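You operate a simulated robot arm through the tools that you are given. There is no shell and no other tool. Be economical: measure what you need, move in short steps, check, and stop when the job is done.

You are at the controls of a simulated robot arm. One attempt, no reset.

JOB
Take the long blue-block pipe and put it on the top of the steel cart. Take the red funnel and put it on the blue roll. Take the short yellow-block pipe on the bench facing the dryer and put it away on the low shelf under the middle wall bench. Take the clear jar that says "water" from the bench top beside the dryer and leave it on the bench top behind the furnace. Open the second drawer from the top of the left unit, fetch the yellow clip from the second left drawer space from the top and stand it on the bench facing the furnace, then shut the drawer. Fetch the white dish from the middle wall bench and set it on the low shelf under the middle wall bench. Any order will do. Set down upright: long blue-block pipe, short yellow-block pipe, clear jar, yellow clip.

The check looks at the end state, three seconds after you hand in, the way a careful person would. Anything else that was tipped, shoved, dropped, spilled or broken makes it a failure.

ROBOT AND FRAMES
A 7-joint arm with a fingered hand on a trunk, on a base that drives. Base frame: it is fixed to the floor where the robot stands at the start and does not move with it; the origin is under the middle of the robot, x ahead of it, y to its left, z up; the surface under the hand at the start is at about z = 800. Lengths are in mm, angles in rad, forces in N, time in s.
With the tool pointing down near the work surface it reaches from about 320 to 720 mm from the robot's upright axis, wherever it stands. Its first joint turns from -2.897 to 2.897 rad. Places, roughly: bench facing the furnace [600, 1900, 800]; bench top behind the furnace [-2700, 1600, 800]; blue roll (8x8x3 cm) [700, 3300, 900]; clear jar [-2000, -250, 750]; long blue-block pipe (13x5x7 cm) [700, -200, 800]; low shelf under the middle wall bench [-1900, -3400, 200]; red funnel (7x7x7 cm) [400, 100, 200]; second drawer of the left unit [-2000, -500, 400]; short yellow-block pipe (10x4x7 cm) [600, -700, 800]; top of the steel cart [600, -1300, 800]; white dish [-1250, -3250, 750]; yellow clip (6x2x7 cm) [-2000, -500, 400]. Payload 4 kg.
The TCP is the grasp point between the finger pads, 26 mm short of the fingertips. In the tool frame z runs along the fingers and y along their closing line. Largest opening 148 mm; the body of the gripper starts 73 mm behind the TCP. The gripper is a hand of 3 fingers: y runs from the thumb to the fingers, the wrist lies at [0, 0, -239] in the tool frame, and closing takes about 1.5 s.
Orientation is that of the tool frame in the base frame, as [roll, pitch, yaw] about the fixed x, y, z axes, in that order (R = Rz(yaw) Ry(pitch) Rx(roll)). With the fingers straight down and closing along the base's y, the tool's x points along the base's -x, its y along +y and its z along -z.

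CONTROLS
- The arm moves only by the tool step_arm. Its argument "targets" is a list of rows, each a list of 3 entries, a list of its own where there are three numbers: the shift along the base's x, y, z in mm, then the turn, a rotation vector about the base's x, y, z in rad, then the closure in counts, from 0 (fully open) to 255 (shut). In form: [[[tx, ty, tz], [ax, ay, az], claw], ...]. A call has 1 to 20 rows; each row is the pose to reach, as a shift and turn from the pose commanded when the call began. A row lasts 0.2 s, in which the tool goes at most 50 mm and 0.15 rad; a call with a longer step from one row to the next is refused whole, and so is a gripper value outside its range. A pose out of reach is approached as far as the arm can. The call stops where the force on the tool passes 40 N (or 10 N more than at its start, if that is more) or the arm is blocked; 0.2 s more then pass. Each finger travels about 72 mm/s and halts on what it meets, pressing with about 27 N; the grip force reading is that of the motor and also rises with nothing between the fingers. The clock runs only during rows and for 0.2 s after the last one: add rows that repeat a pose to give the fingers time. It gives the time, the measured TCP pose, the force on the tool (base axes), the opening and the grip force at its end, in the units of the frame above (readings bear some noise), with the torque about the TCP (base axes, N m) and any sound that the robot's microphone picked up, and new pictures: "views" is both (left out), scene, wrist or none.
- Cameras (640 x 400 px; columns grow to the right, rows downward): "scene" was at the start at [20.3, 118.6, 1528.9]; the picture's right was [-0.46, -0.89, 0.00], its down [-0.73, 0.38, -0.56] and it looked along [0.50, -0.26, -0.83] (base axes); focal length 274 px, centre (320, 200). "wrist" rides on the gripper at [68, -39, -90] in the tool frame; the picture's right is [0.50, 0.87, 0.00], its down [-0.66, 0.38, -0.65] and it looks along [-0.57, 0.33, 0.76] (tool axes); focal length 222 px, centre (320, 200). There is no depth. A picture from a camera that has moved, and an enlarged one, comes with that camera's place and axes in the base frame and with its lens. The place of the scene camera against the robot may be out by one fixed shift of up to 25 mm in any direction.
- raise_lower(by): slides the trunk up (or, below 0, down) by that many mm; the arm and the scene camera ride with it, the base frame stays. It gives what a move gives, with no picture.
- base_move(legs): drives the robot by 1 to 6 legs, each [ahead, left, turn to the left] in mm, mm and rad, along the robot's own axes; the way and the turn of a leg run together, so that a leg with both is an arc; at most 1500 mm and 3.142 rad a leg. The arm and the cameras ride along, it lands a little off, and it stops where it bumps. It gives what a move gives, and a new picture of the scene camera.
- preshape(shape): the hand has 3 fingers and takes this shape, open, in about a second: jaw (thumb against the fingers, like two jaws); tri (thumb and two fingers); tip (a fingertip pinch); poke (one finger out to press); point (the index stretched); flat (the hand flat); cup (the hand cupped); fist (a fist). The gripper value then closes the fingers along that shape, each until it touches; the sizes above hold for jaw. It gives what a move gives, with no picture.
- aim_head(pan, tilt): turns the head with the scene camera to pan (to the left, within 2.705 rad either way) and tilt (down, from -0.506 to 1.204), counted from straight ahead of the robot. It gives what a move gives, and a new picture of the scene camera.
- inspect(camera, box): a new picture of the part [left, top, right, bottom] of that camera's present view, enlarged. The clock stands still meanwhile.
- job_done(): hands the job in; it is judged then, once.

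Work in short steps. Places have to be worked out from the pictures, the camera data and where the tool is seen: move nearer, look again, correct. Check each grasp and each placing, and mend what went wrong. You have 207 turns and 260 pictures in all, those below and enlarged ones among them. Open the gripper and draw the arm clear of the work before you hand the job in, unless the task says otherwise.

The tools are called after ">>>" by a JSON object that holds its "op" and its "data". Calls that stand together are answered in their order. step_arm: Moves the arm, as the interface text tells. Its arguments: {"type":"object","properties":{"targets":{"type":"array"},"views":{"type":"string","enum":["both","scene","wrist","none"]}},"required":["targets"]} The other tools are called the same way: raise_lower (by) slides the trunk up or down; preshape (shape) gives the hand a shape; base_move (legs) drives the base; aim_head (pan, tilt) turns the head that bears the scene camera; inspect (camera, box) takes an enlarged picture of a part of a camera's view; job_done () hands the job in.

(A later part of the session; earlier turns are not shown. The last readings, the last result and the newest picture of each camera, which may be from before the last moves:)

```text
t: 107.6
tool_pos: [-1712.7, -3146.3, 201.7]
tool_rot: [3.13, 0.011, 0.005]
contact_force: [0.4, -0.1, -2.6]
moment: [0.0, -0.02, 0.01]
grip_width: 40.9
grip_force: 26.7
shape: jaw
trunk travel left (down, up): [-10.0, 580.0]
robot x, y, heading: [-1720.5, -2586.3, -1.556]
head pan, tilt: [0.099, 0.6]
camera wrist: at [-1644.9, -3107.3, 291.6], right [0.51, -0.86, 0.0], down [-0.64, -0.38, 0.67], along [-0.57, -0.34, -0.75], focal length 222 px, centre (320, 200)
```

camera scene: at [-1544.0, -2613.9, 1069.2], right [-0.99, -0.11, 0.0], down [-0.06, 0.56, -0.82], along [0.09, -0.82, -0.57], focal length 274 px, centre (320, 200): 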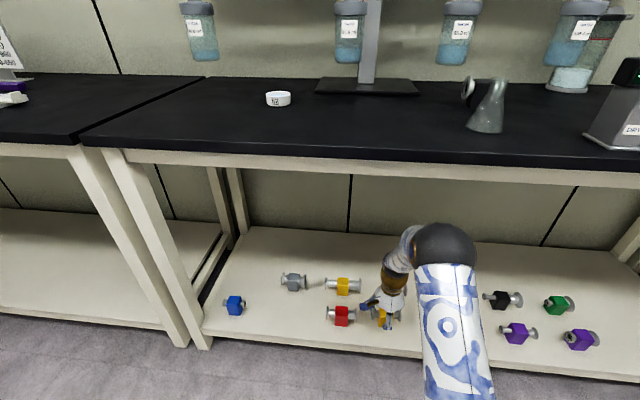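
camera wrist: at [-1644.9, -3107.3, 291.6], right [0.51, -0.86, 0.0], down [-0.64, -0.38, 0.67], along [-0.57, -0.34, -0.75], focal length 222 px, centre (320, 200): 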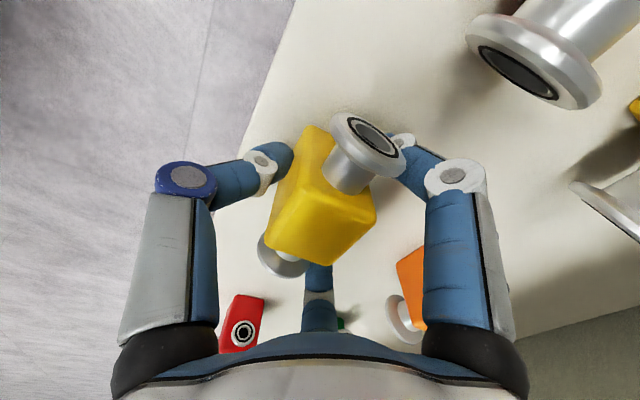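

>>> {"op": "step_arm", "data": {"targets": [[[0, 0, -3], [0, 0, 0], 255], [[0, 0, -6], [0, 0, 0], 255], [[0, 0, -9], [0, 0, 0], 255], [[0, 0, -12], [0, 0, 0], 255], [[0, 0, -15], [0, 0, 0], 255], [[0, 0, -18], [0, 0, 0], 255], [[0, 0, -20], [0, 0, 0], 255]], "views": "wrist"}}

```text
t: 108.5
tool_pos: [-1712.3, -3149.2, 195.8]
tool_rot: [3.123, 0.013, 0.008]
contact_force: [-0.1, 9.6, 31.9]
moment: [0.4, 0.01, 0.0]
grip_width: 43.9
grip_force: 27.6
shape: jaw
trunk travel left (down, up): [-10.0, 580.0]
robot x, y, heading: [-1720.6, -2585.4, -1.558]
head pan, tilt: [0.099, 0.6]
stopped in row 4: the force on the tool passed its limit at 44 N (the readings are from after the stop); the commanded pose is now the measured one
camera wrist: at [-1644.6, -3108.7, 285.0], right [0.51, -0.86, 0.01], down [-0.64, -0.37, 0.67], along [-0.57, -0.34, -0.74], focal length 222 px, centre (320, 200)
```

wrist: 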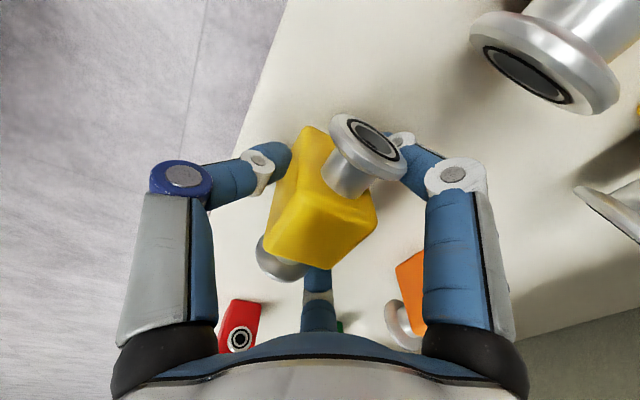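

Contact: shelf at ≈157. Ease up 2 mm and open slightly, then rise.

>>> {"op": "step_arm", "data": {"targets": [[[0, 0, 2], [0, 0, 0], 255], [[0, 0, 2], [0, 0, 0], 180], [[0, 0, 2], [0, 0, 0], 150], [[0, 0, 2], [0, 0, 0], 145], [[0, 0, 2], [0, 0, 0], 145], [[0, 0, 20], [0, 0, 0], 145], [[0, 0, 45], [0, 0, 0], 145], [[0, 0, 80], [0, 0, 0], 145], [[0, 0, 110], [0, 0, 0], 145]], "views": "both"}}

```text
t: 110.5
tool_pos: [-1711.0, -3148.9, 303.0]
tool_rot: [3.128, 0.012, 0.006]
contact_force: [0.0, 0.3, -0.6]
moment: [-0.01, -0.03, 0.0]
grip_width: 63.6
grip_force: 0.1
shape: jaw
trunk travel left (down, up): [-10.0, 580.0]
robot x, y, heading: [-1718.1, -2586.4, -1.559]
head pan, tilt: [0.099, 0.6]
camera scene: at [-1544.0, -2613.7, 1069.1], right [-0.99, -0.11, 0.0], down [-0.06, 0.56, -0.82], along [0.09, -0.82, -0.57], focal length 274 px, centre (320, 200)
camera wrist: at [-1643.3, -3107.9, 392.1], right [0.51, -0.86, 0.01], down [-0.64, -0.37, 0.67], along [-0.57, -0.34, -0.74], focal length 222 px, centre (320, 200)
```

scene: 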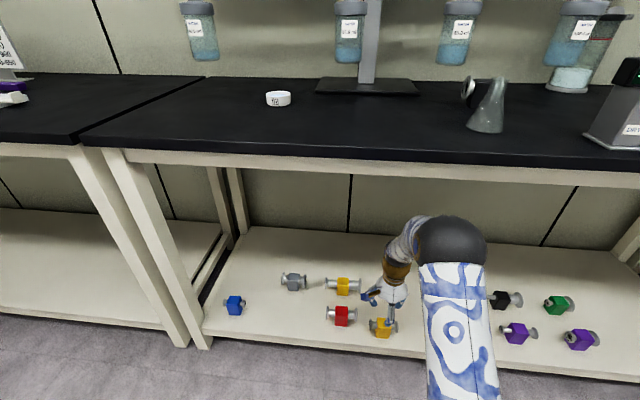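
wrist: 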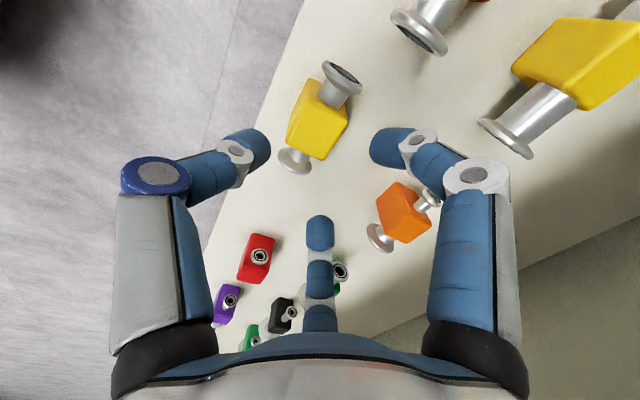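

Yellow-block pipe stands upright on the shelf. Retract out from under the bench, then raise.

>>> {"op": "step_arm", "data": {"targets": [[[0, 40, 0], [0, 0, 0], 145], [[0, 85, 0], [0, 0, 0], 100], [[0, 130, 0], [0, 0, 0], 50], [[0, 175, 0], [0, 0, 0], 0], [[0, 210, 20], [0, 0, 0], 0], [[0, 215, 65], [0, 0, 0], 0], [[0, 215, 110], [0, 0, 0], 0], [[0, 215, 155], [0, 0, 0], 0], [[0, 215, 200], [0, 0, 0], 0], [[0, 215, 245], [0, 0, 0], 0], [[0, 215, 290], [0, 0, 0], 0]], "views": "none"}}

```text
t: 113.0
tool_pos: [-1712.3, -2932.9, 594.4]
tool_rot: [3.128, 0.012, 0.007]
contact_force: [-0.9, 0.7, 0.6]
moment: [0.04, 0.01, 0.04]
grip_width: 147.8
grip_force: 0.0
shape: jaw
trunk travel left (down, up): [-10.0, 580.0]
robot x, y, heading: [-1720.8, -2588.6, -1.558]
head pan, tilt: [0.099, 0.6]
```

Raise the trunk by 490 in two steps.

>>> {"op": "raise_lower", "data": {"by": 400}}

>>> {"op": "raise_lower", "data": {"by": 120}}

>>> {"op": "aim_head", "data": {"pan": 0.4, "tilt": 0.8}}

```text
t: 116.8
tool_pos: [-1712.4, -2933.8, 994.0]
tool_rot: [3.125, 0.011, 0.006]
contact_force: [0.0, 0.8, -0.8]
moment: [-0.04, -0.02, -0.05]
grip_width: 148.0
grip_force: 0.0
shape: jaw
trunk travel left (down, up): [-410.0, 180.0]
robot x, y, heading: [-1724.7, -2586.3, -1.559]
head pan, tilt: [0.099, 0.6]
```

```text
t: 118.3
tool_pos: [-1713.2, -2933.7, 1115.1]
tool_rot: [3.126, 0.013, 0.007]
contact_force: [0.7, -0.5, -0.1]
moment: [-0.01, -0.03, 0.03]
grip_width: 148.1
grip_force: 0.0
shape: jaw
trunk travel left (down, up): [-530.0, 60.0]
robot x, y, heading: [-1721.2, -2588.8, -1.558]
head pan, tilt: [0.099, 0.6]
```

```text
t: 119.1
tool_pos: [-1712.7, -2933.5, 1113.7]
tool_rot: [3.126, 0.014, 0.008]
contact_force: [0.1, 0.0, -0.7]
moment: [-0.02, 0.0, -0.02]
grip_width: 148.0
grip_force: 0.0
shape: jaw
trunk travel left (down, up): [-530.0, 60.0]
robot x, y, heading: [-1725.1, -2585.7, -1.56]
head pan, tilt: [0.4, 0.799]
camera scene: at [-1521.6, -2599.6, 1572.4], right [-0.92, -0.4, 0.0], down [-0.29, 0.66, -0.7], along [0.28, -0.64, -0.72], focal length 274 px, centre (320, 200)
```

scene: 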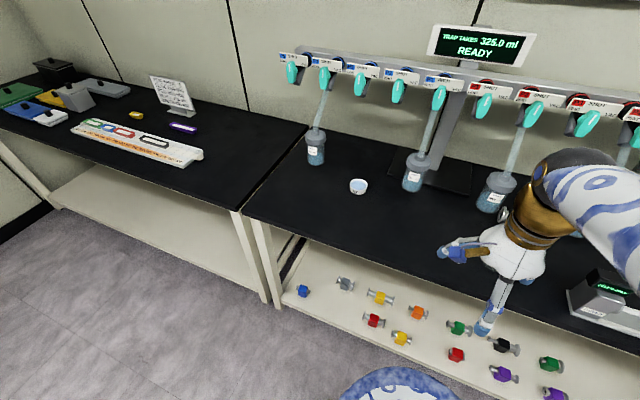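

Drive left 380 and ahead 180 so the dish is in front.

>>> {"op": "base_move", "data": {"legs": [[0, 380, 0], [170, 0, 0]]}}

>>> {"op": "inspect", "data": {"camera": "wrist", "box": [0, 0, 640, 400]}}

```text
t: 122.6
tool_pos: [-1325.2, -3107.5, 1115.1]
tool_rot: [3.127, 0.012, 0.002]
contact_force: [-0.3, -0.4, -0.2]
moment: [-0.02, -0.01, 0.01]
grip_width: 147.8
grip_force: 0.0
shape: jaw
trunk travel left (down, up): [-530.0, 60.0]
robot x, y, heading: [-1336.1, -2760.3, -1.565]
head pan, tilt: [0.4, 0.799]
camera scene: at [-1132.8, -2773.9, 1572.3], right [-0.92, -0.4, 0.0], down [-0.28, 0.66, -0.7], along [0.28, -0.64, -0.72], focal length 274 px, centre (320, 200)
```

scene: 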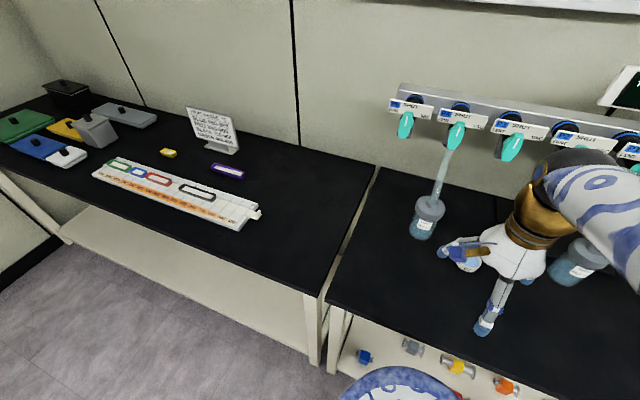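

```text
1.00 times, centred on (320, 200) of wrist (not enlarged: the box is as wide or as high as the picture)
camera zoom: at [-1257.5, -3066.9, 1203.4], right [0.5, -0.86, 0.01], down [-0.65, -0.37, 0.67], along [-0.57, -0.34, -0.74], focal length 222 px, centre (320, 200)
```

zoom: 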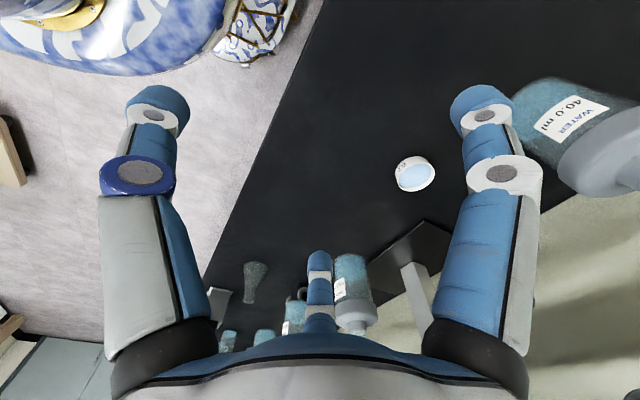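

Dish at about (-1383,-3365). Lower to ~960 first, then move forward above it.

>>> {"op": "step_arm", "data": {"targets": [[[-15, 0, -45], [0, 0, 0], 0], [[-30, -20, -90], [0, 0, 0], 0], [[-45, -50, -125], [0, 0, 0], 0], [[-55, -95, -130], [0, 0, 0], 0], [[-58, -140, -130], [0, 0, 0], 0], [[-58, -185, -130], [0, 0, 0], 0]], "views": "wrist"}}

```text
refused: row 2 steps farther than a row can; nothing moved
```

>>> {"op": "step_arm", "data": {"targets": [[[-15, 0, -45], [0, 0, 0], 0], [[-25, -10, -88], [0, 0, 0], 0], [[-40, -35, -125], [0, 0, 0], 0], [[-50, -80, -130], [0, 0, 0], 0], [[-58, -125, -130], [0, 0, 0], 0], [[-58, -170, -130], [0, 0, 0], 0]], "views": "wrist"}}

```text
t: 124.0
tool_pos: [-1383.9, -3274.6, 983.3]
tool_rot: [3.127, 0.012, 0.002]
contact_force: [0.1, -0.2, 0.4]
moment: [-0.01, -0.01, -0.03]
grip_width: 148.1
grip_force: 0.1
shape: jaw
trunk travel left (down, up): [-530.0, 60.0]
robot x, y, heading: [-1332.9, -2760.9, -1.563]
head pan, tilt: [0.4, 0.799]
camera wrist: at [-1315.8, -3234.2, 1072.7], right [0.5, -0.87, 0.01], down [-0.65, -0.37, 0.67], along [-0.58, -0.34, -0.74], focal length 222 px, centre (320, 200)
```

wrist: 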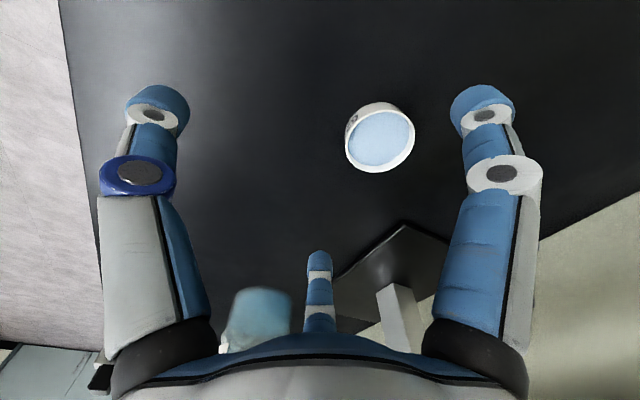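

Dish estimate now about (-1372,-3338), rim z≈870. Move above it, lower slightly, and look again.

>>> {"op": "step_arm", "data": {"targets": [[[6, -30, 0], [0, 0, 0], 0], [[12, -63, -20], [0, 0, 0], 0], [[12, -63, -40], [0, 0, 0], 0]], "views": "both"}}

```text
t: 124.8
tool_pos: [-1372.7, -3337.4, 944.6]
tool_rot: [3.127, 0.013, 0.002]
contact_force: [0.0, 0.1, 0.0]
moment: [0.02, 0.0, 0.02]
grip_width: 148.1
grip_force: 0.0
shape: jaw
trunk travel left (down, up): [-530.0, 60.0]
robot x, y, heading: [-1332.1, -2762.3, -1.558]
head pan, tilt: [0.4, 0.799]
camera scene: at [-1132.9, -2773.5, 1572.3], right [-0.92, -0.4, 0.0], down [-0.28, 0.66, -0.7], along [0.28, -0.64, -0.72], focal length 274 px, centre (320, 200)
camera wrist: at [-1305.6, -3298.0, 1032.5], right [0.5, -0.86, 0.01], down [-0.65, -0.37, 0.67], along [-0.57, -0.34, -0.74], focal length 222 px, centre (320, 200)
```

scene: 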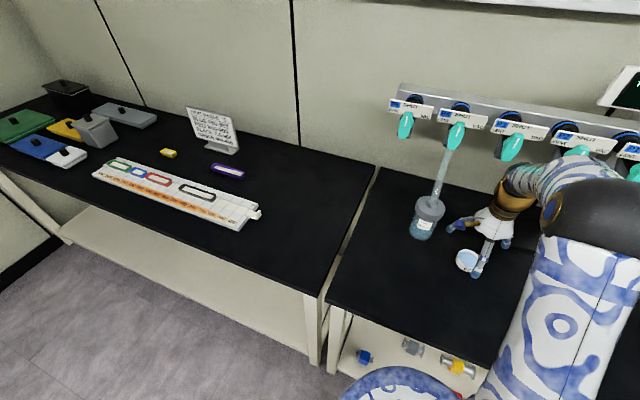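
wrist: 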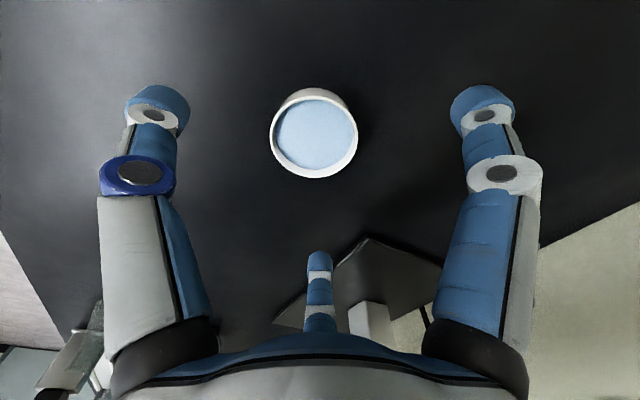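

Aligned with the dish within ~3 mm. Lower to TCP 895 and look.

>>> {"op": "step_arm", "data": {"targets": [[[1, 2, -25], [0, 0, 0], 0], [[1, 2, -50], [0, 0, 0], 0]], "views": "both"}}

>>> {"op": "inspect", "data": {"camera": "scene", "box": [420, 190, 540, 300]}}

```text
t: 125.4
tool_pos: [-1371.6, -3336.2, 893.5]
tool_rot: [3.126, 0.013, 0.001]
contact_force: [-0.7, -0.2, -0.4]
moment: [0.05, 0.0, 0.01]
grip_width: 147.9
grip_force: 0.1
shape: jaw
trunk travel left (down, up): [-530.0, 60.0]
robot x, y, heading: [-1331.2, -2758.4, -1.565]
head pan, tilt: [0.4, 0.799]
camera scene: at [-1132.9, -2773.6, 1572.3], right [-0.92, -0.4, 0.0], down [-0.28, 0.66, -0.7], along [0.28, -0.64, -0.72], focal length 274 px, centre (320, 200)
camera wrist: at [-1302.7, -3295.8, 982.7], right [0.5, -0.86, 0.01], down [-0.65, -0.37, 0.67], along [-0.57, -0.34, -0.74], focal length 222 px, centre (320, 200)
```

scene: 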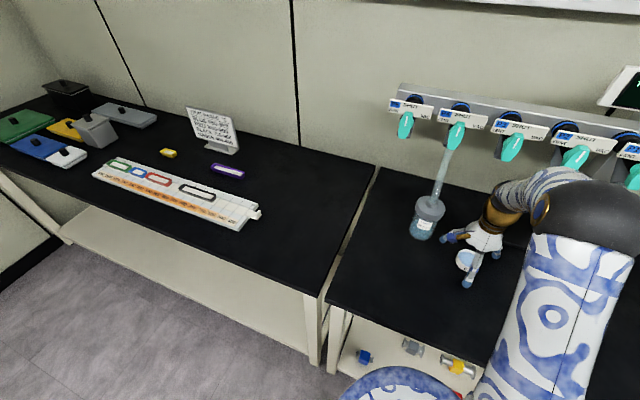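
wrist: 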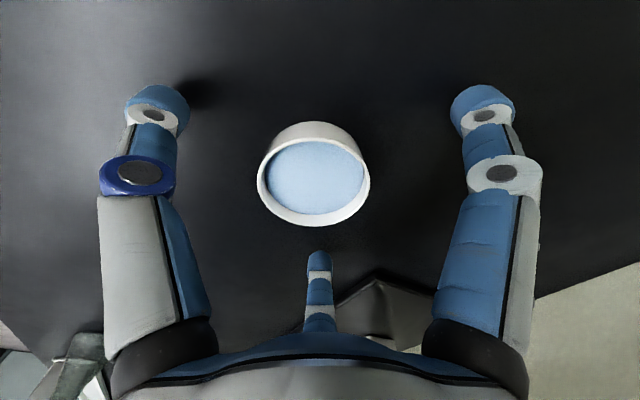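

```text
3.64 times, centred on (480, 245) of scene
camera zoom: at [-1132.9, -2773.6, 1572.3], right [-0.92, -0.4, 0.0], down [-0.28, 0.66, -0.7], along [0.28, -0.64, -0.72], focal length 998 px, centre (-262, 36)
```

zoom: 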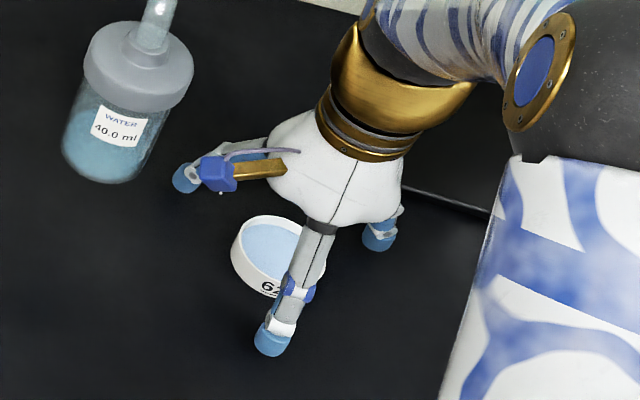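

Refined: dish centre ≈(-1382,-3340), rim z≈855. Shift and lower so the tips sit ~18 mm below the rim.

>>> {"op": "step_arm", "data": {"targets": [[[-5, -2, -10], [0, 0, 0], 0], [[-10, -4, -20], [0, 0, 0], 0], [[-10, -4, -30], [0, 0, 0], 0]], "views": "wrist"}}

>>> {"op": "inspect", "data": {"camera": "scene", "box": [420, 190, 540, 300]}}

```text
t: 126.0
tool_pos: [-1376.4, -3344.3, 883.4]
tool_rot: [3.114, 0.01, 0.003]
contact_force: [2.6, 2.2, 20.9]
moment: [0.97, -0.55, -0.08]
grip_width: 147.9
grip_force: 0.0
shape: jaw
trunk travel left (down, up): [-530.0, 60.0]
robot x, y, heading: [-1331.0, -2758.0, -1.559]
head pan, tilt: [0.4, 0.799]
stopped in row 2: the force on the tool passed its limit at 48 N (the readings are from after the stop); the commanded pose is now the measured one
camera wrist: at [-1308.4, -3302.2, 972.1], right [0.5, -0.87, 0.02], down [-0.65, -0.36, 0.67], along [-0.57, -0.35, -0.74], focal length 222 px, centre (320, 200)
```

wrist: 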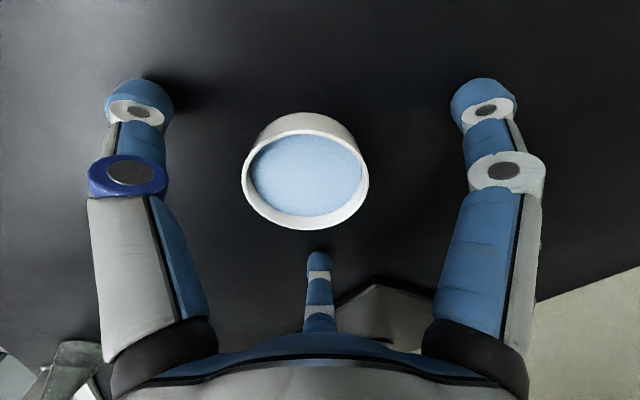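

```text
3.64 times, centred on (480, 245) of scene
camera zoom: at [-1132.8, -2771.5, 1572.6], right [-0.92, -0.4, 0.0], down [-0.28, 0.66, -0.7], along [0.28, -0.64, -0.72], focal length 998 px, centre (-262, 36)
```

zoom: 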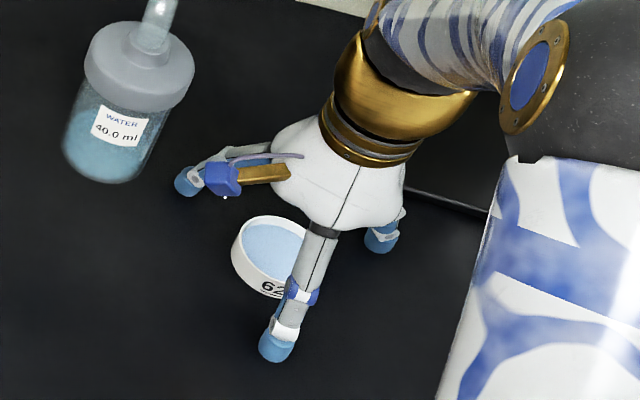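

Fingertips touched the bench: bench top ≈857, dish centre ≈(-1370,-3332). Rise 8 mm, recentre, and close gently while watching force.

>>> {"op": "step_arm", "data": {"targets": [[[2, 4, 9], [0, 0, 0], 0], [[6, 12, 9], [0, 0, 0], 0], [[6, 12, 9], [0, 0, 0], 60], [[6, 12, 9], [0, 0, 0], 100]], "views": "wrist"}}

```text
t: 127.0
tool_pos: [-1371.0, -3331.3, 889.2]
tool_rot: [3.117, 0.015, 0.001]
contact_force: [-0.6, 0.0, -0.2]
moment: [-0.01, 0.02, 0.01]
grip_width: 90.8
grip_force: 0.0
shape: jaw
trunk travel left (down, up): [-530.0, 60.0]
robot x, y, heading: [-1332.2, -2764.6, -1.558]
head pan, tilt: [0.4, 0.799]
camera wrist: at [-1302.9, -3290.6, 979.1], right [0.5, -0.86, 0.02], down [-0.65, -0.36, 0.67], along [-0.57, -0.35, -0.74], focal length 222 px, centre (320, 200)
```

wrist: 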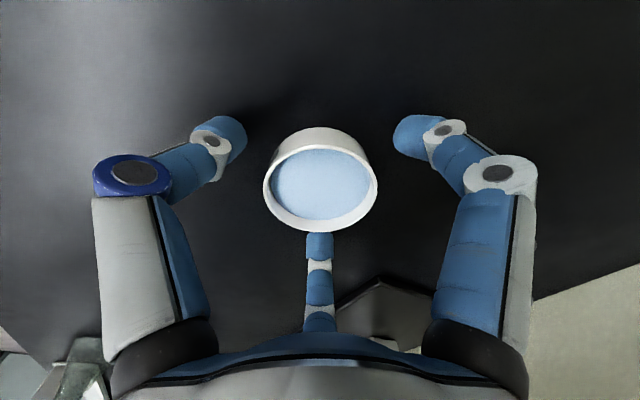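

Nicely symmetric. Correct the small tool tilt, then close.

>>> {"op": "step_arm", "data": {"targets": [[[0, 0, 0], [0.024, -0.015, 0], 100], [[0, 0, 0], [0.024, -0.015, 0], 130], [[0, 0, 0], [0.024, -0.015, 0], 150], [[0, 0, 0], [0.024, -0.015, 0], 180], [[0, 0, 0], [0.024, -0.015, 0], 210], [[0, 0, 0], [0.024, -0.015, 0], 240], [[0, 0, 0], [0.024, -0.015, 0], 255], [[0, 0, 0], [0.024, -0.015, 0], 255]], "views": "wrist"}}

>>> {"op": "inspect", "data": {"camera": "scene", "box": [420, 190, 540, 300]}}

```text
t: 128.8
tool_pos: [-1371.6, -3331.7, 890.0]
tool_rot: [-3.141, -0.001, 0.001]
contact_force: [-0.5, 0.3, 0.5]
moment: [0.01, 0.02, -0.04]
grip_width: 54.4
grip_force: 27.4
shape: jaw
trunk travel left (down, up): [-530.0, 60.0]
robot x, y, heading: [-1334.5, -2760.9, -1.562]
head pan, tilt: [0.4, 0.799]
camera wrist: at [-1304.4, -3292.9, 981.0], right [0.5, -0.87, 0.0], down [-0.66, -0.38, 0.65], along [-0.56, -0.33, -0.76], focal length 222 px, centre (320, 200)
```

wrist: 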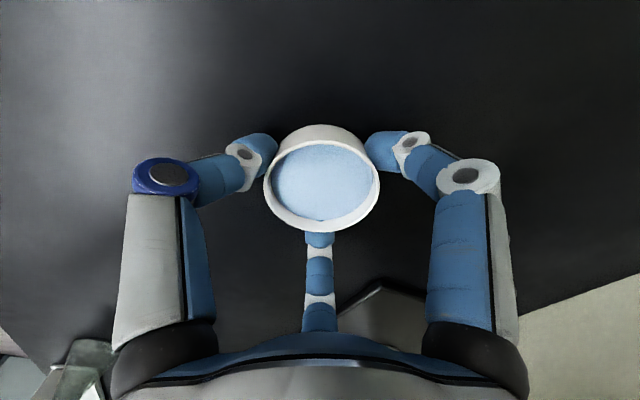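

```text
3.64 times, centred on (480, 245) of scene
camera zoom: at [-1132.8, -2773.5, 1572.3], right [-0.92, -0.4, 0.0], down [-0.28, 0.66, -0.7], along [0.28, -0.64, -0.72], focal length 998 px, centre (-262, 36)
```

zoom: 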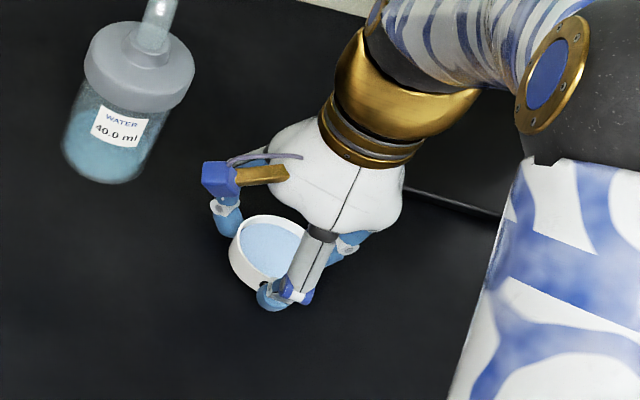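

Dish gripped by three fingers. Lift gently.

>>> {"op": "step_arm", "data": {"targets": [[[0, 0, 8], [0, 0, 0], 255], [[0, 0, 18], [0, 0, 0], 255], [[0, 0, 30], [0, 0, 0], 255], [[0, 0, 45], [0, 0, 0], 255], [[0, 5, 60], [0, 0, 0], 255]], "views": "wrist"}}

>>> {"op": "inspect", "data": {"camera": "scene", "box": [420, 160, 560, 300]}}

```text
t: 130.0
tool_pos: [-1370.7, -3327.2, 950.5]
tool_rot: [3.141, -0.004, 0.002]
contact_force: [0.1, -0.7, -0.4]
moment: [-0.05, -0.01, 0.03]
grip_width: 54.4
grip_force: 26.8
shape: jaw
trunk travel left (down, up): [-530.0, 60.0]
robot x, y, heading: [-1333.9, -2760.8, -1.557]
head pan, tilt: [0.4, 0.799]
camera wrist: at [-1305.4, -3288.1, 1041.0], right [0.5, -0.86, 0.0], down [-0.66, -0.38, 0.65], along [-0.56, -0.33, -0.76], focal length 222 px, centre (320, 200)
```

wrist: 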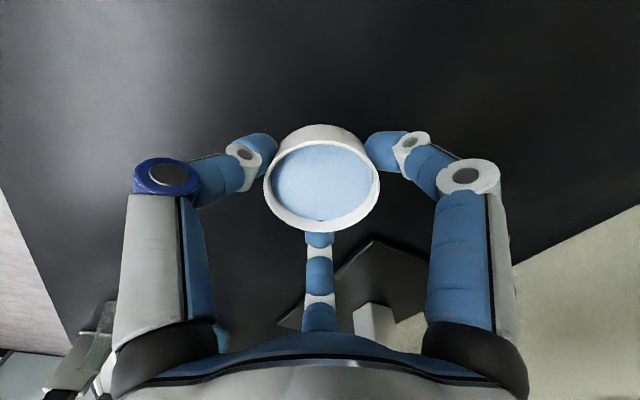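

```text
2.86 times, centred on (490, 230) of scene
camera zoom: at [-1132.8, -2773.4, 1572.3], right [-0.92, -0.4, 0.0], down [-0.28, 0.66, -0.7], along [0.28, -0.64, -0.72], focal length 784 px, centre (-166, 114)
```

zoom: 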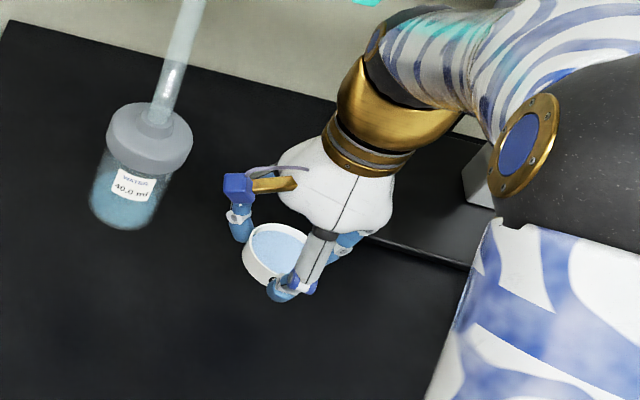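

Held level. There's a wider free gap on the shelf right here (x≈-1365, between blue and red pieces). Retract the arm slowly.

>>> {"op": "step_arm", "data": {"targets": [[[0, 20, 15], [0, 0, 0], 255], [[0, 45, 30], [0, 0, 0], 255], [[0, 70, 50], [0, 0, 0], 255], [[0, 95, 70], [0, 0, 0], 255], [[0, 120, 90], [0, 0, 0], 255], [[0, 145, 100], [0, 0, 0], 255], [[0, 170, 100], [0, 0, 0], 255], [[0, 195, 100], [0, 0, 0], 255], [[0, 215, 100], [0, 0, 0], 255]], "views": "none"}}

```text
t: 132.0
tool_pos: [-1370.5, -3109.4, 1048.2]
tool_rot: [3.141, -0.003, 0.001]
contact_force: [-0.1, 1.0, 0.5]
moment: [-0.03, -0.01, -0.04]
grip_width: 54.5
grip_force: 27.1
shape: jaw
trunk travel left (down, up): [-530.0, 60.0]
robot x, y, heading: [-1331.6, -2762.2, -1.561]
head pan, tilt: [0.4, 0.799]
```

>>> {"op": "base_move", "data": {"legs": [[-190, 0, 0]]}}

>>> {"op": "raise_lower", "data": {"by": -400}}

>>> {"op": "raise_lower", "data": {"by": -120}}

>>> {"op": "aim_head", "data": {"pan": 0.1, "tilt": 0.6}}

```text
t: 133.5
tool_pos: [-1373.1, -2922.7, 1048.9]
tool_rot: [3.14, -0.005, -0.001]
contact_force: [0.3, 0.0, 0.1]
moment: [-0.04, 0.03, -0.01]
grip_width: 54.6
grip_force: 27.1
shape: jaw
trunk travel left (down, up): [-530.0, 60.0]
robot x, y, heading: [-1334.3, -2572.9, -1.567]
head pan, tilt: [0.4, 0.799]
camera scene: at [-1134.2, -2584.7, 1572.4], right [-0.92, -0.39, 0.0], down [-0.28, 0.66, -0.7], along [0.28, -0.64, -0.72], focal length 274 px, centre (320, 200)
```

scene: 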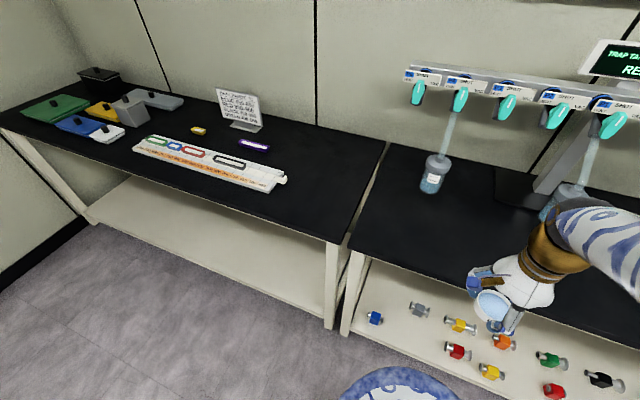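

```text
t: 137.3
tool_pos: [-1373.2, -2921.7, 647.8]
tool_rot: [-3.141, -0.005, 0.0]
contact_force: [0.3, -0.8, -1.4]
moment: [0.0, 0.02, 0.01]
grip_width: 54.5
grip_force: 26.8
shape: jaw
trunk travel left (down, up): [-130.0, 460.0]
robot x, y, heading: [-1332.9, -2567.0, -1.566]
head pan, tilt: [0.4, 0.799]
```

```text
t: 138.8
tool_pos: [-1372.2, -2921.5, 528.1]
tool_rot: [-3.141, -0.004, 0.001]
contact_force: [1.0, 0.2, 0.1]
moment: [0.01, 0.0, -0.03]
grip_width: 54.7
grip_force: 27.0
shape: jaw
trunk travel left (down, up): [-10.0, 580.0]
robot x, y, heading: [-1333.8, -2574.5, -1.56]
head pan, tilt: [0.4, 0.799]
```

```text
t: 139.7
tool_pos: [-1372.1, -2922.0, 527.3]
tool_rot: [3.14, -0.003, 0.001]
contact_force: [0.4, -0.4, -0.6]
moment: [0.0, 0.03, 0.02]
grip_width: 54.5
grip_force: 27.1
shape: jaw
trunk travel left (down, up): [-10.0, 580.0]
robot x, y, heading: [-1332.3, -2569.9, -1.562]
head pan, tilt: [0.099, 0.6]
camera scene: at [-1156.7, -2599.1, 1069.2], right [-0.99, -0.11, 0.0], down [-0.06, 0.56, -0.82], along [0.09, -0.82, -0.57], focal length 274 px, centre (320, 200)
```

scene: 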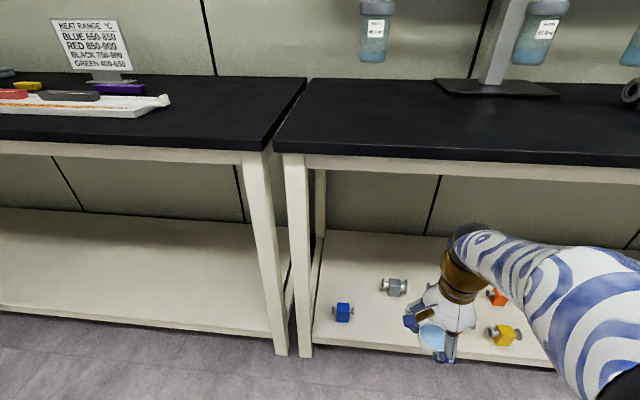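

Lower the hand in front of the bench to z≈262, gently.

>>> {"op": "step_arm", "data": {"targets": [[[0, 0, -25], [0, 0, 0], 255], [[0, 0, -55], [0, 0, 0], 255], [[0, 0, -85], [0, 0, 0], 255], [[0, 0, -115], [0, 0, 0], 255], [[0, 0, -145], [0, 0, 0], 255], [[0, 0, -175], [0, 0, 0], 255], [[0, 0, -205], [0, 0, 0], 255], [[0, 0, -235], [0, 0, 0], 255], [[0, 0, -260], [0, 0, 0], 255], [[0, -15, -265], [0, 0, 0], 255], [[0, -40, -265], [0, 0, 0], 255], [[0, -65, -265], [0, 0, 0], 255], [[0, -90, -265], [0, 0, 0], 255]], "views": "both"}}

```text
t: 142.4
tool_pos: [-1371.5, -3014.3, 265.1]
tool_rot: [3.14, -0.002, 0.0]
contact_force: [0.5, 0.0, -0.5]
moment: [0.03, 0.01, 0.01]
grip_width: 54.2
grip_force: 27.0
shape: jaw
trunk travel left (down, up): [-10.0, 580.0]
robot x, y, heading: [-1334.8, -2568.3, -1.567]
head pan, tilt: [0.099, 0.6]
camera scene: at [-1156.8, -2599.2, 1069.2], right [-0.99, -0.11, 0.0], down [-0.06, 0.56, -0.83], along [0.09, -0.82, -0.56], focal length 274 px, centre (320, 200)
camera wrist: at [-1305.9, -2975.9, 355.7], right [0.5, -0.87, 0.0], down [-0.66, -0.38, 0.65], along [-0.56, -0.33, -0.76], focal length 222 px, centre (320, 200)
```

scene: 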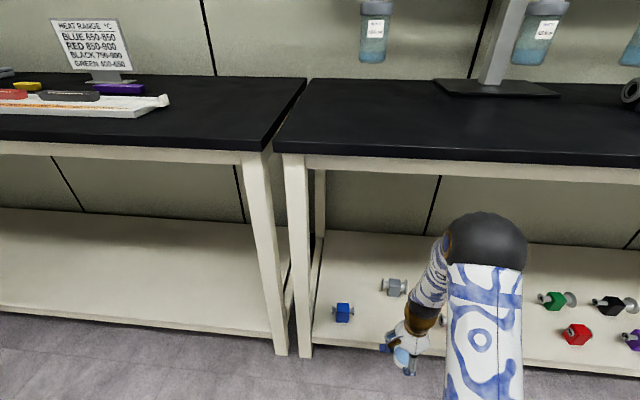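
wrist: 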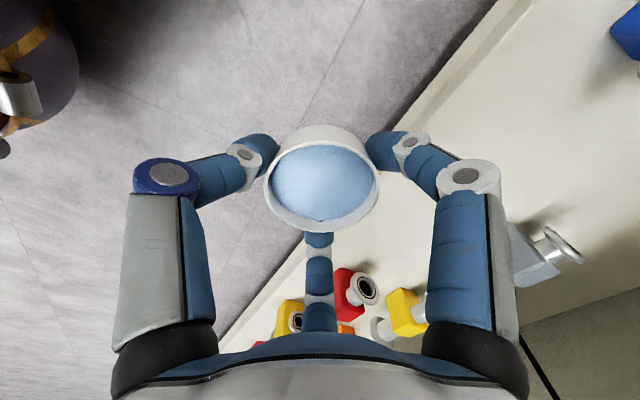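

Continue forward to y≈-3160 at the same height.

>>> {"op": "step_arm", "data": {"targets": [[[0, -25, 0], [0, 0, 0], 255], [[0, -55, 0], [0, 0, 0], 255], [[0, -85, 0], [0, 0, 0], 255], [[0, -115, 0], [0, 0, 0], 255], [[0, -140, -8], [0, 0, 0], 255], [[0, -146, -25], [0, 0, 0], 255]], "views": "both"}}

```text
t: 143.8
tool_pos: [-1372.6, -3160.8, 237.8]
tool_rot: [3.141, -0.003, 0.0]
contact_force: [0.9, 0.6, -0.2]
moment: [-0.01, -0.02, -0.01]
grip_width: 54.1
grip_force: 27.1
shape: jaw
trunk travel left (down, up): [-10.0, 580.0]
robot x, y, heading: [-1334.4, -2570.2, -1.563]
head pan, tilt: [0.099, 0.6]
camera scene: at [-1156.8, -2599.2, 1069.2], right [-0.99, -0.11, 0.0], down [-0.06, 0.56, -0.83], along [0.09, -0.82, -0.56], focal length 274 px, centre (320, 200)
camera wrist: at [-1306.7, -3121.5, 329.1], right [0.5, -0.87, 0.0], down [-0.66, -0.38, 0.65], along [-0.56, -0.33, -0.76], focal length 222 px, centre (320, 200)
```

scene: 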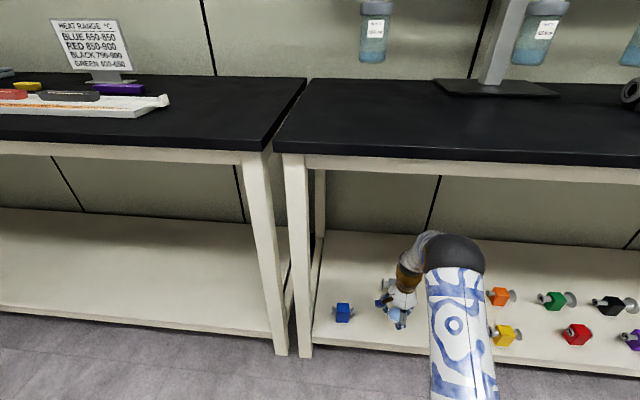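
wrist: 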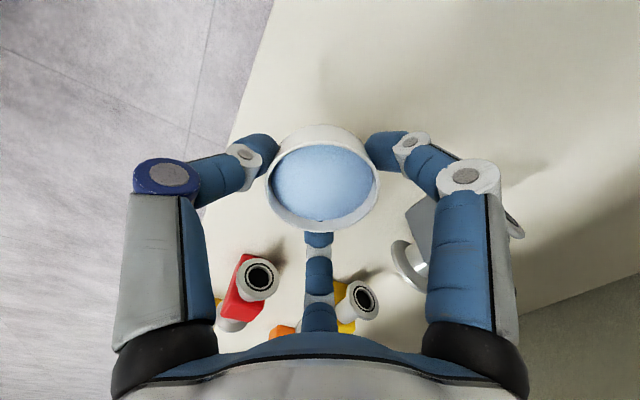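

Clear. Lower in small steps to contact (expected ≈190).

>>> {"op": "step_arm", "data": {"targets": [[[0, 2, -12], [0, 0, 0], 255], [[0, 2, -24], [0, 0, 0], 255], [[0, 2, -34], [0, 0, 0], 255], [[0, 2, -38], [0, 0, 0], 255], [[0, 2, -41], [0, 0, 0], 255], [[0, 2, -43], [0, 0, 0], 255]], "views": "none"}}

```text
t: 145.2
tool_pos: [-1370.9, -3156.2, 194.7]
tool_rot: [-3.141, -0.003, 0.001]
contact_force: [-0.2, 0.2, -0.4]
moment: [0.0, -0.02, 0.01]
grip_width: 54.4
grip_force: 27.2
shape: jaw
trunk travel left (down, up): [-10.0, 580.0]
robot x, y, heading: [-1331.7, -2573.1, -1.562]
head pan, tilt: [0.099, 0.6]
```

>>> {"op": "step_arm", "data": {"targets": [[[0, 0, -1.5], [0, 0, 0], 255], [[0, 0, -3], [0, 0, 0], 255], [[0, 0, -4.5], [0, 0, 0], 255], [[0, 0, -6], [0, 0, 0], 255]], "views": "none"}}

```text
t: 146.2
tool_pos: [-1372.6, -3156.0, 188.6]
tool_rot: [3.14, -0.003, -0.001]
contact_force: [-0.5, -0.1, 2.8]
moment: [0.05, -0.01, 0.05]
grip_width: 54.4
grip_force: 27.4
shape: jaw
trunk travel left (down, up): [-10.0, 580.0]
robot x, y, heading: [-1333.4, -2573.7, -1.562]
head pan, tilt: [0.099, 0.6]
```

Light contact. One more mm, then open slightly and slowly, and rise.

>>> {"op": "step_arm", "data": {"targets": [[[0, 0, -1], [0, 0, 0], 255], [[0, 0, -1], [0, 0, 0], 200], [[0, 0, -1], [0, 0, 0], 150], [[0, 0, -1], [0, 0, 0], 130], [[0, 0, -1], [0, 0, 0], 110], [[0, 0, -1], [0, 0, 0], 110], [[0, 0, 15], [0, 0, 0], 110], [[0, 0, 35], [0, 0, 0], 110], [[0, 0, 65], [0, 0, 0], 110], [[0, 0, 95], [0, 0, 0], 110]], "views": "wrist"}}

```text
t: 148.4
tool_pos: [-1372.8, -3158.1, 283.5]
tool_rot: [3.14, -0.003, 0.0]
contact_force: [0.1, -0.4, 0.1]
moment: [-0.02, 0.0, 0.02]
grip_width: 83.8
grip_force: 0.0
shape: jaw
trunk travel left (down, up): [-10.0, 580.0]
robot x, y, heading: [-1332.0, -2572.3, -1.564]
head pan, tilt: [0.099, 0.6]
camera wrist: at [-1306.0, -3120.3, 374.5], right [0.5, -0.87, 0.0], down [-0.66, -0.38, 0.65], along [-0.56, -0.33, -0.76], focal length 222 px, centre (320, 200)
```

wrist: 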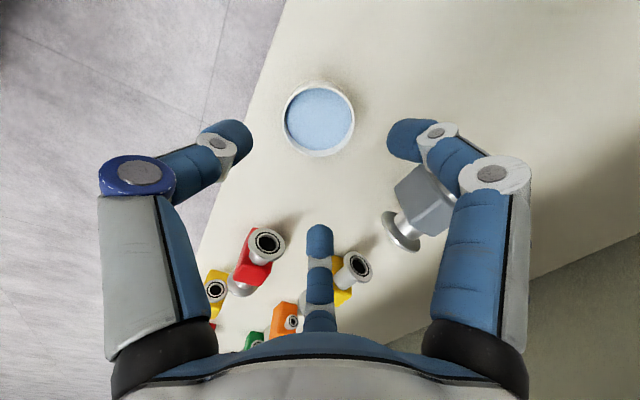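

Dish is set on the shelf. Retract, raise up.

>>> {"op": "step_arm", "data": {"targets": [[[0, 40, 0], [0, 0, 0], 110], [[0, 85, 0], [0, 0, 0], 110], [[0, 130, 0], [0, 0, 0], 60], [[0, 175, 0], [0, 0, 0], 0], [[0, 215, 20], [0, 0, 0], 0], [[0, 220, 65], [0, 0, 0], 0], [[0, 220, 110], [0, 0, 0], 0], [[0, 220, 155], [0, 0, 0], 0], [[0, 220, 200], [0, 0, 0], 0], [[0, 220, 245], [0, 0, 0], 0], [[0, 220, 290], [0, 0, 0], 0]], "views": "scene"}}

>>> {"op": "raise_lower", "data": {"by": 400}}

>>> {"op": "raise_lower", "data": {"by": 90}}

>>> {"op": "base_move", "data": {"legs": [[-500, 0, 0], [0, 0, -1.574], [-500, 0, 0], [0, -1500, 0]]}}

>>> {"op": "aim_head", "data": {"pan": 0.2, "tilt": 0.6}}

```text
t: 150.8
tool_pos: [-1375.9, -2936.5, 574.8]
tool_rot: [-3.14, -0.003, 0.0]
contact_force: [0.4, -0.6, 0.7]
moment: [0.01, 0.0, -0.01]
grip_width: 147.9
grip_force: 0.0
shape: jaw
trunk travel left (down, up): [-10.0, 580.0]
robot x, y, heading: [-1334.1, -2574.6, -1.56]
head pan, tilt: [0.099, 0.6]
camera scene: at [-1156.8, -2599.2, 1069.2], right [-0.99, -0.11, 0.0], down [-0.06, 0.56, -0.82], along [0.09, -0.82, -0.57], focal length 274 px, centre (320, 200)
```

scene: 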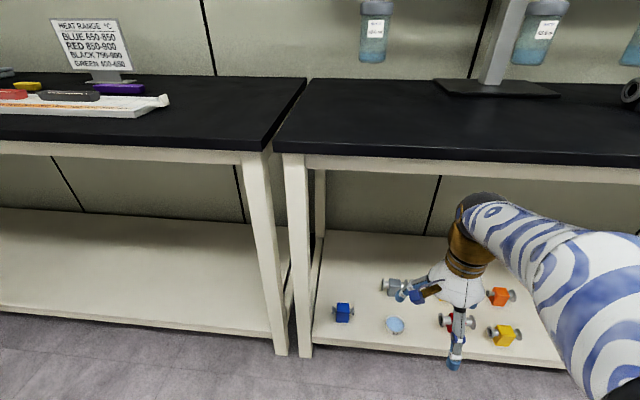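

```text
t: 154.7
tool_pos: [-1376.4, -2937.0, 973.1]
tool_rot: [3.14, -0.003, 0.001]
contact_force: [0.1, -0.5, -0.3]
moment: [0.0, 0.02, 0.0]
grip_width: 147.8
grip_force: 0.1
shape: jaw
trunk travel left (down, up): [-410.0, 180.0]
robot x, y, heading: [-1334.6, -2573.3, -1.565]
head pan, tilt: [0.099, 0.6]
```

```text
t: 155.9
tool_pos: [-1377.8, -2936.8, 1063.1]
tool_rot: [3.14, -0.002, 0.0]
contact_force: [-0.7, 0.0, 0.0]
moment: [0.01, 0.02, 0.01]
grip_width: 147.7
grip_force: 0.1
shape: jaw
trunk travel left (down, up): [-500.0, 90.0]
robot x, y, heading: [-1332.9, -2572.4, -1.561]
head pan, tilt: [0.099, 0.6]
```

```text
t: 172.4
tool_pos: [-1238.2, -521.9, 1063.6]
tool_rot: [-3.14, -0.006, -1.521]
contact_force: [0.0, -0.2, -0.7]
moment: [-0.01, 0.01, -0.01]
grip_width: 147.6
grip_force: 0.1
shape: jaw
trunk travel left (down, up): [-500.0, 90.0]
robot x, y, heading: [-874.0, -542.7, -3.084]
head pan, tilt: [0.099, 0.6]
camera scene: at [-872.8, -706.2, 1559.2], right [-0.16, 0.99, 0.0], down [0.56, 0.09, -0.83], along [-0.81, -0.13, -0.56], focal length 274 px, centre (320, 200)
```

scene: 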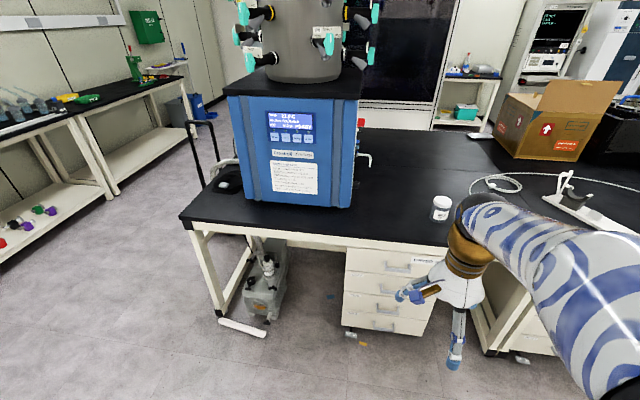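

```text
t: 173.1
tool_pos: [-1238.5, -521.1, 1064.1]
tool_rot: [-3.14, -0.003, -1.52]
contact_force: [0.2, 0.0, -0.5]
moment: [-0.02, -0.01, 0.01]
grip_width: 148.2
grip_force: 0.2
shape: jaw
trunk travel left (down, up): [-500.0, 90.0]
robot x, y, heading: [-870.8, -547.9, -3.083]
head pan, tilt: [0.201, 0.6]
camera scene: at [-871.0, -715.0, 1559.2], right [-0.25, 0.97, 0.0], down [0.55, 0.14, -0.83], along [-0.8, -0.21, -0.56], focal length 274 px, centre (320, 200)
```

scene: 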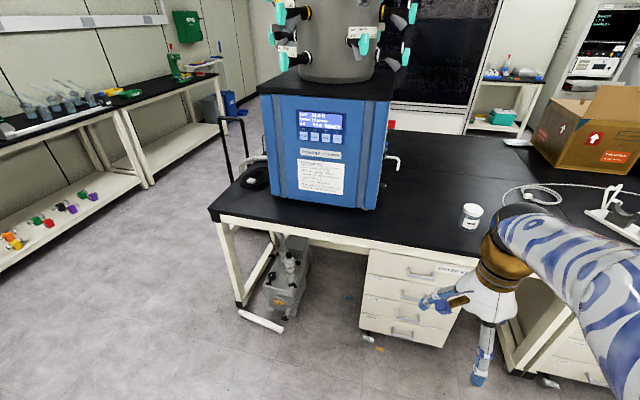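

I face the dryer bench; the left drawer unit is ahead. Zoom on it and the jars.

>>> {"op": "inspect", "data": {"camera": "scene", "box": [340, 220, 500, 360]}}

>>> {"op": "aim_head", "data": {"pan": -0.4, "tilt": 0.7}}

```text
2.86 times, centred on (420, 290) of scene
camera zoom: at [-871.0, -715.0, 1559.2], right [-0.25, 0.97, 0.0], down [0.55, 0.14, -0.83], along [-0.8, -0.21, -0.56], focal length 784 px, centre (34, -57)
```

zoom: 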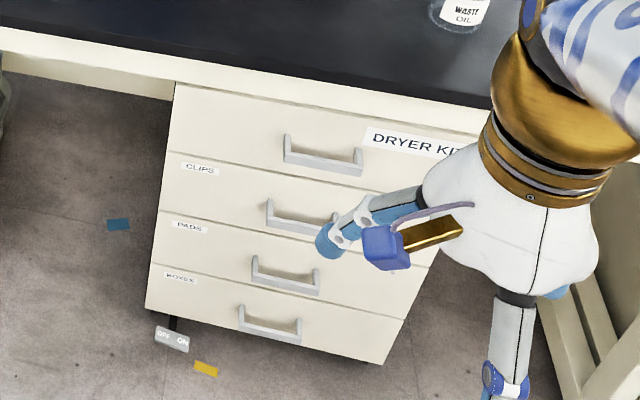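

```text
t: 174.1
tool_pos: [-1236.0, -523.0, 1062.8]
tool_rot: [-3.141, -0.003, -1.519]
contact_force: [0.6, -0.6, 0.3]
moment: [0.01, 0.0, 0.01]
grip_width: 148.1
grip_force: 0.0
shape: jaw
trunk travel left (down, up): [-500.0, 90.0]
robot x, y, heading: [-872.5, -544.1, -3.084]
head pan, tilt: [-0.4, 0.7]
camera scene: at [-865.6, -664.0, 1550.6], right [0.34, 0.94, 0.0], down [0.61, -0.22, -0.77], along [-0.72, 0.26, -0.64], focal length 274 px, centre (320, 200)
```

scene: 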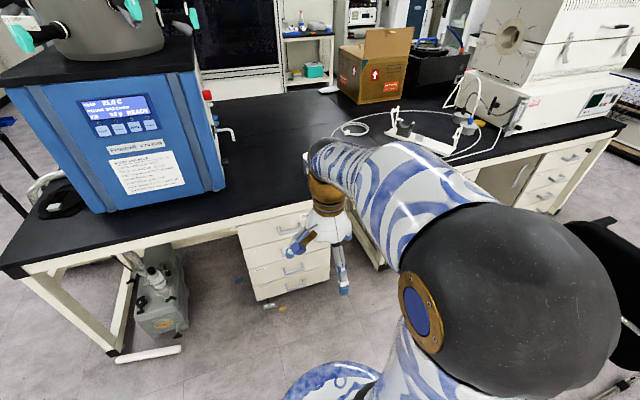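

The second drawer is labelled CLIPS; handle estimated near (-1806,-500,415). I'll pitch the hand to point forward (toward -x) while extending, here in free space.

>>> {"op": "step_arm", "data": {"targets": [[[-25, 0, -5], [0, 0.14, 0], 0], [[-50, 0, -10], [0, 0.28, 0], 0], [[-75, 0, -15], [0, 0.42, 0], 0], [[-100, 0, -20], [0, 0.56, 0], 0], [[-125, 0, -25], [0, 0.7, 0], 0], [[-150, 0, -30], [0, 0.84, 0], 0], [[-175, 0, -35], [0, 0.98, 0], 0], [[-195, 0, -40], [0, 1.12, 0], 0], [[-215, 0, -45], [0, 1.26, 0], 0], [[-235, 0, -50], [0, 1.4, 0], 0], [[-250, 0, -50], [0, 1.5, 0], 0]], "views": "both"}}

```text
t: 176.5
tool_pos: [-1489.0, -521.3, 1009.5]
tool_rot: [1.64, 0.05, -1.564]
contact_force: [0.3, -0.5, 0.1]
moment: [0.0, 0.03, 0.01]
grip_width: 148.0
grip_force: 0.0
shape: jaw
out of reach, approached as far as the arm can: row 6, 7
trunk travel left (down, up): [-500.0, 90.0]
robot x, y, heading: [-868.5, -544.5, -3.08]
head pan, tilt: [-0.4, 0.7]
camera scene: at [-865.6, -663.3, 1550.6], right [0.34, 0.94, 0.0], down [0.61, -0.22, -0.76], along [-0.72, 0.26, -0.64], focal length 274 px, centre (320, 200)
camera wrist: at [-1396.2, -587.3, 973.9], right [-0.06, -0.54, 0.84], down [0.62, 0.64, 0.46], along [-0.78, 0.55, 0.3], focal length 222 px, centre (320, 200)
```

scene: 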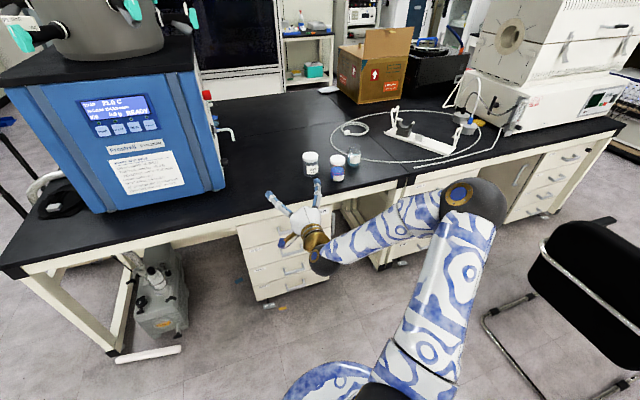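
wrist: 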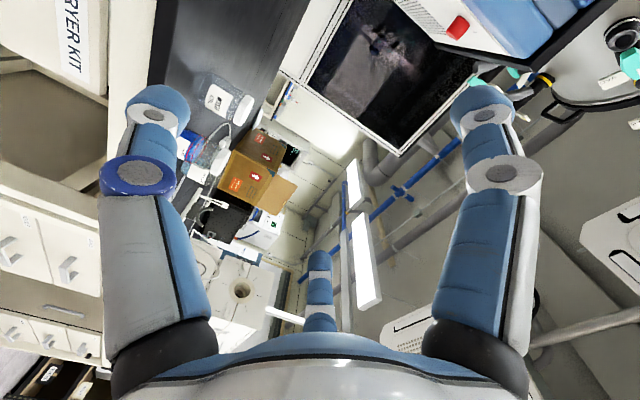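

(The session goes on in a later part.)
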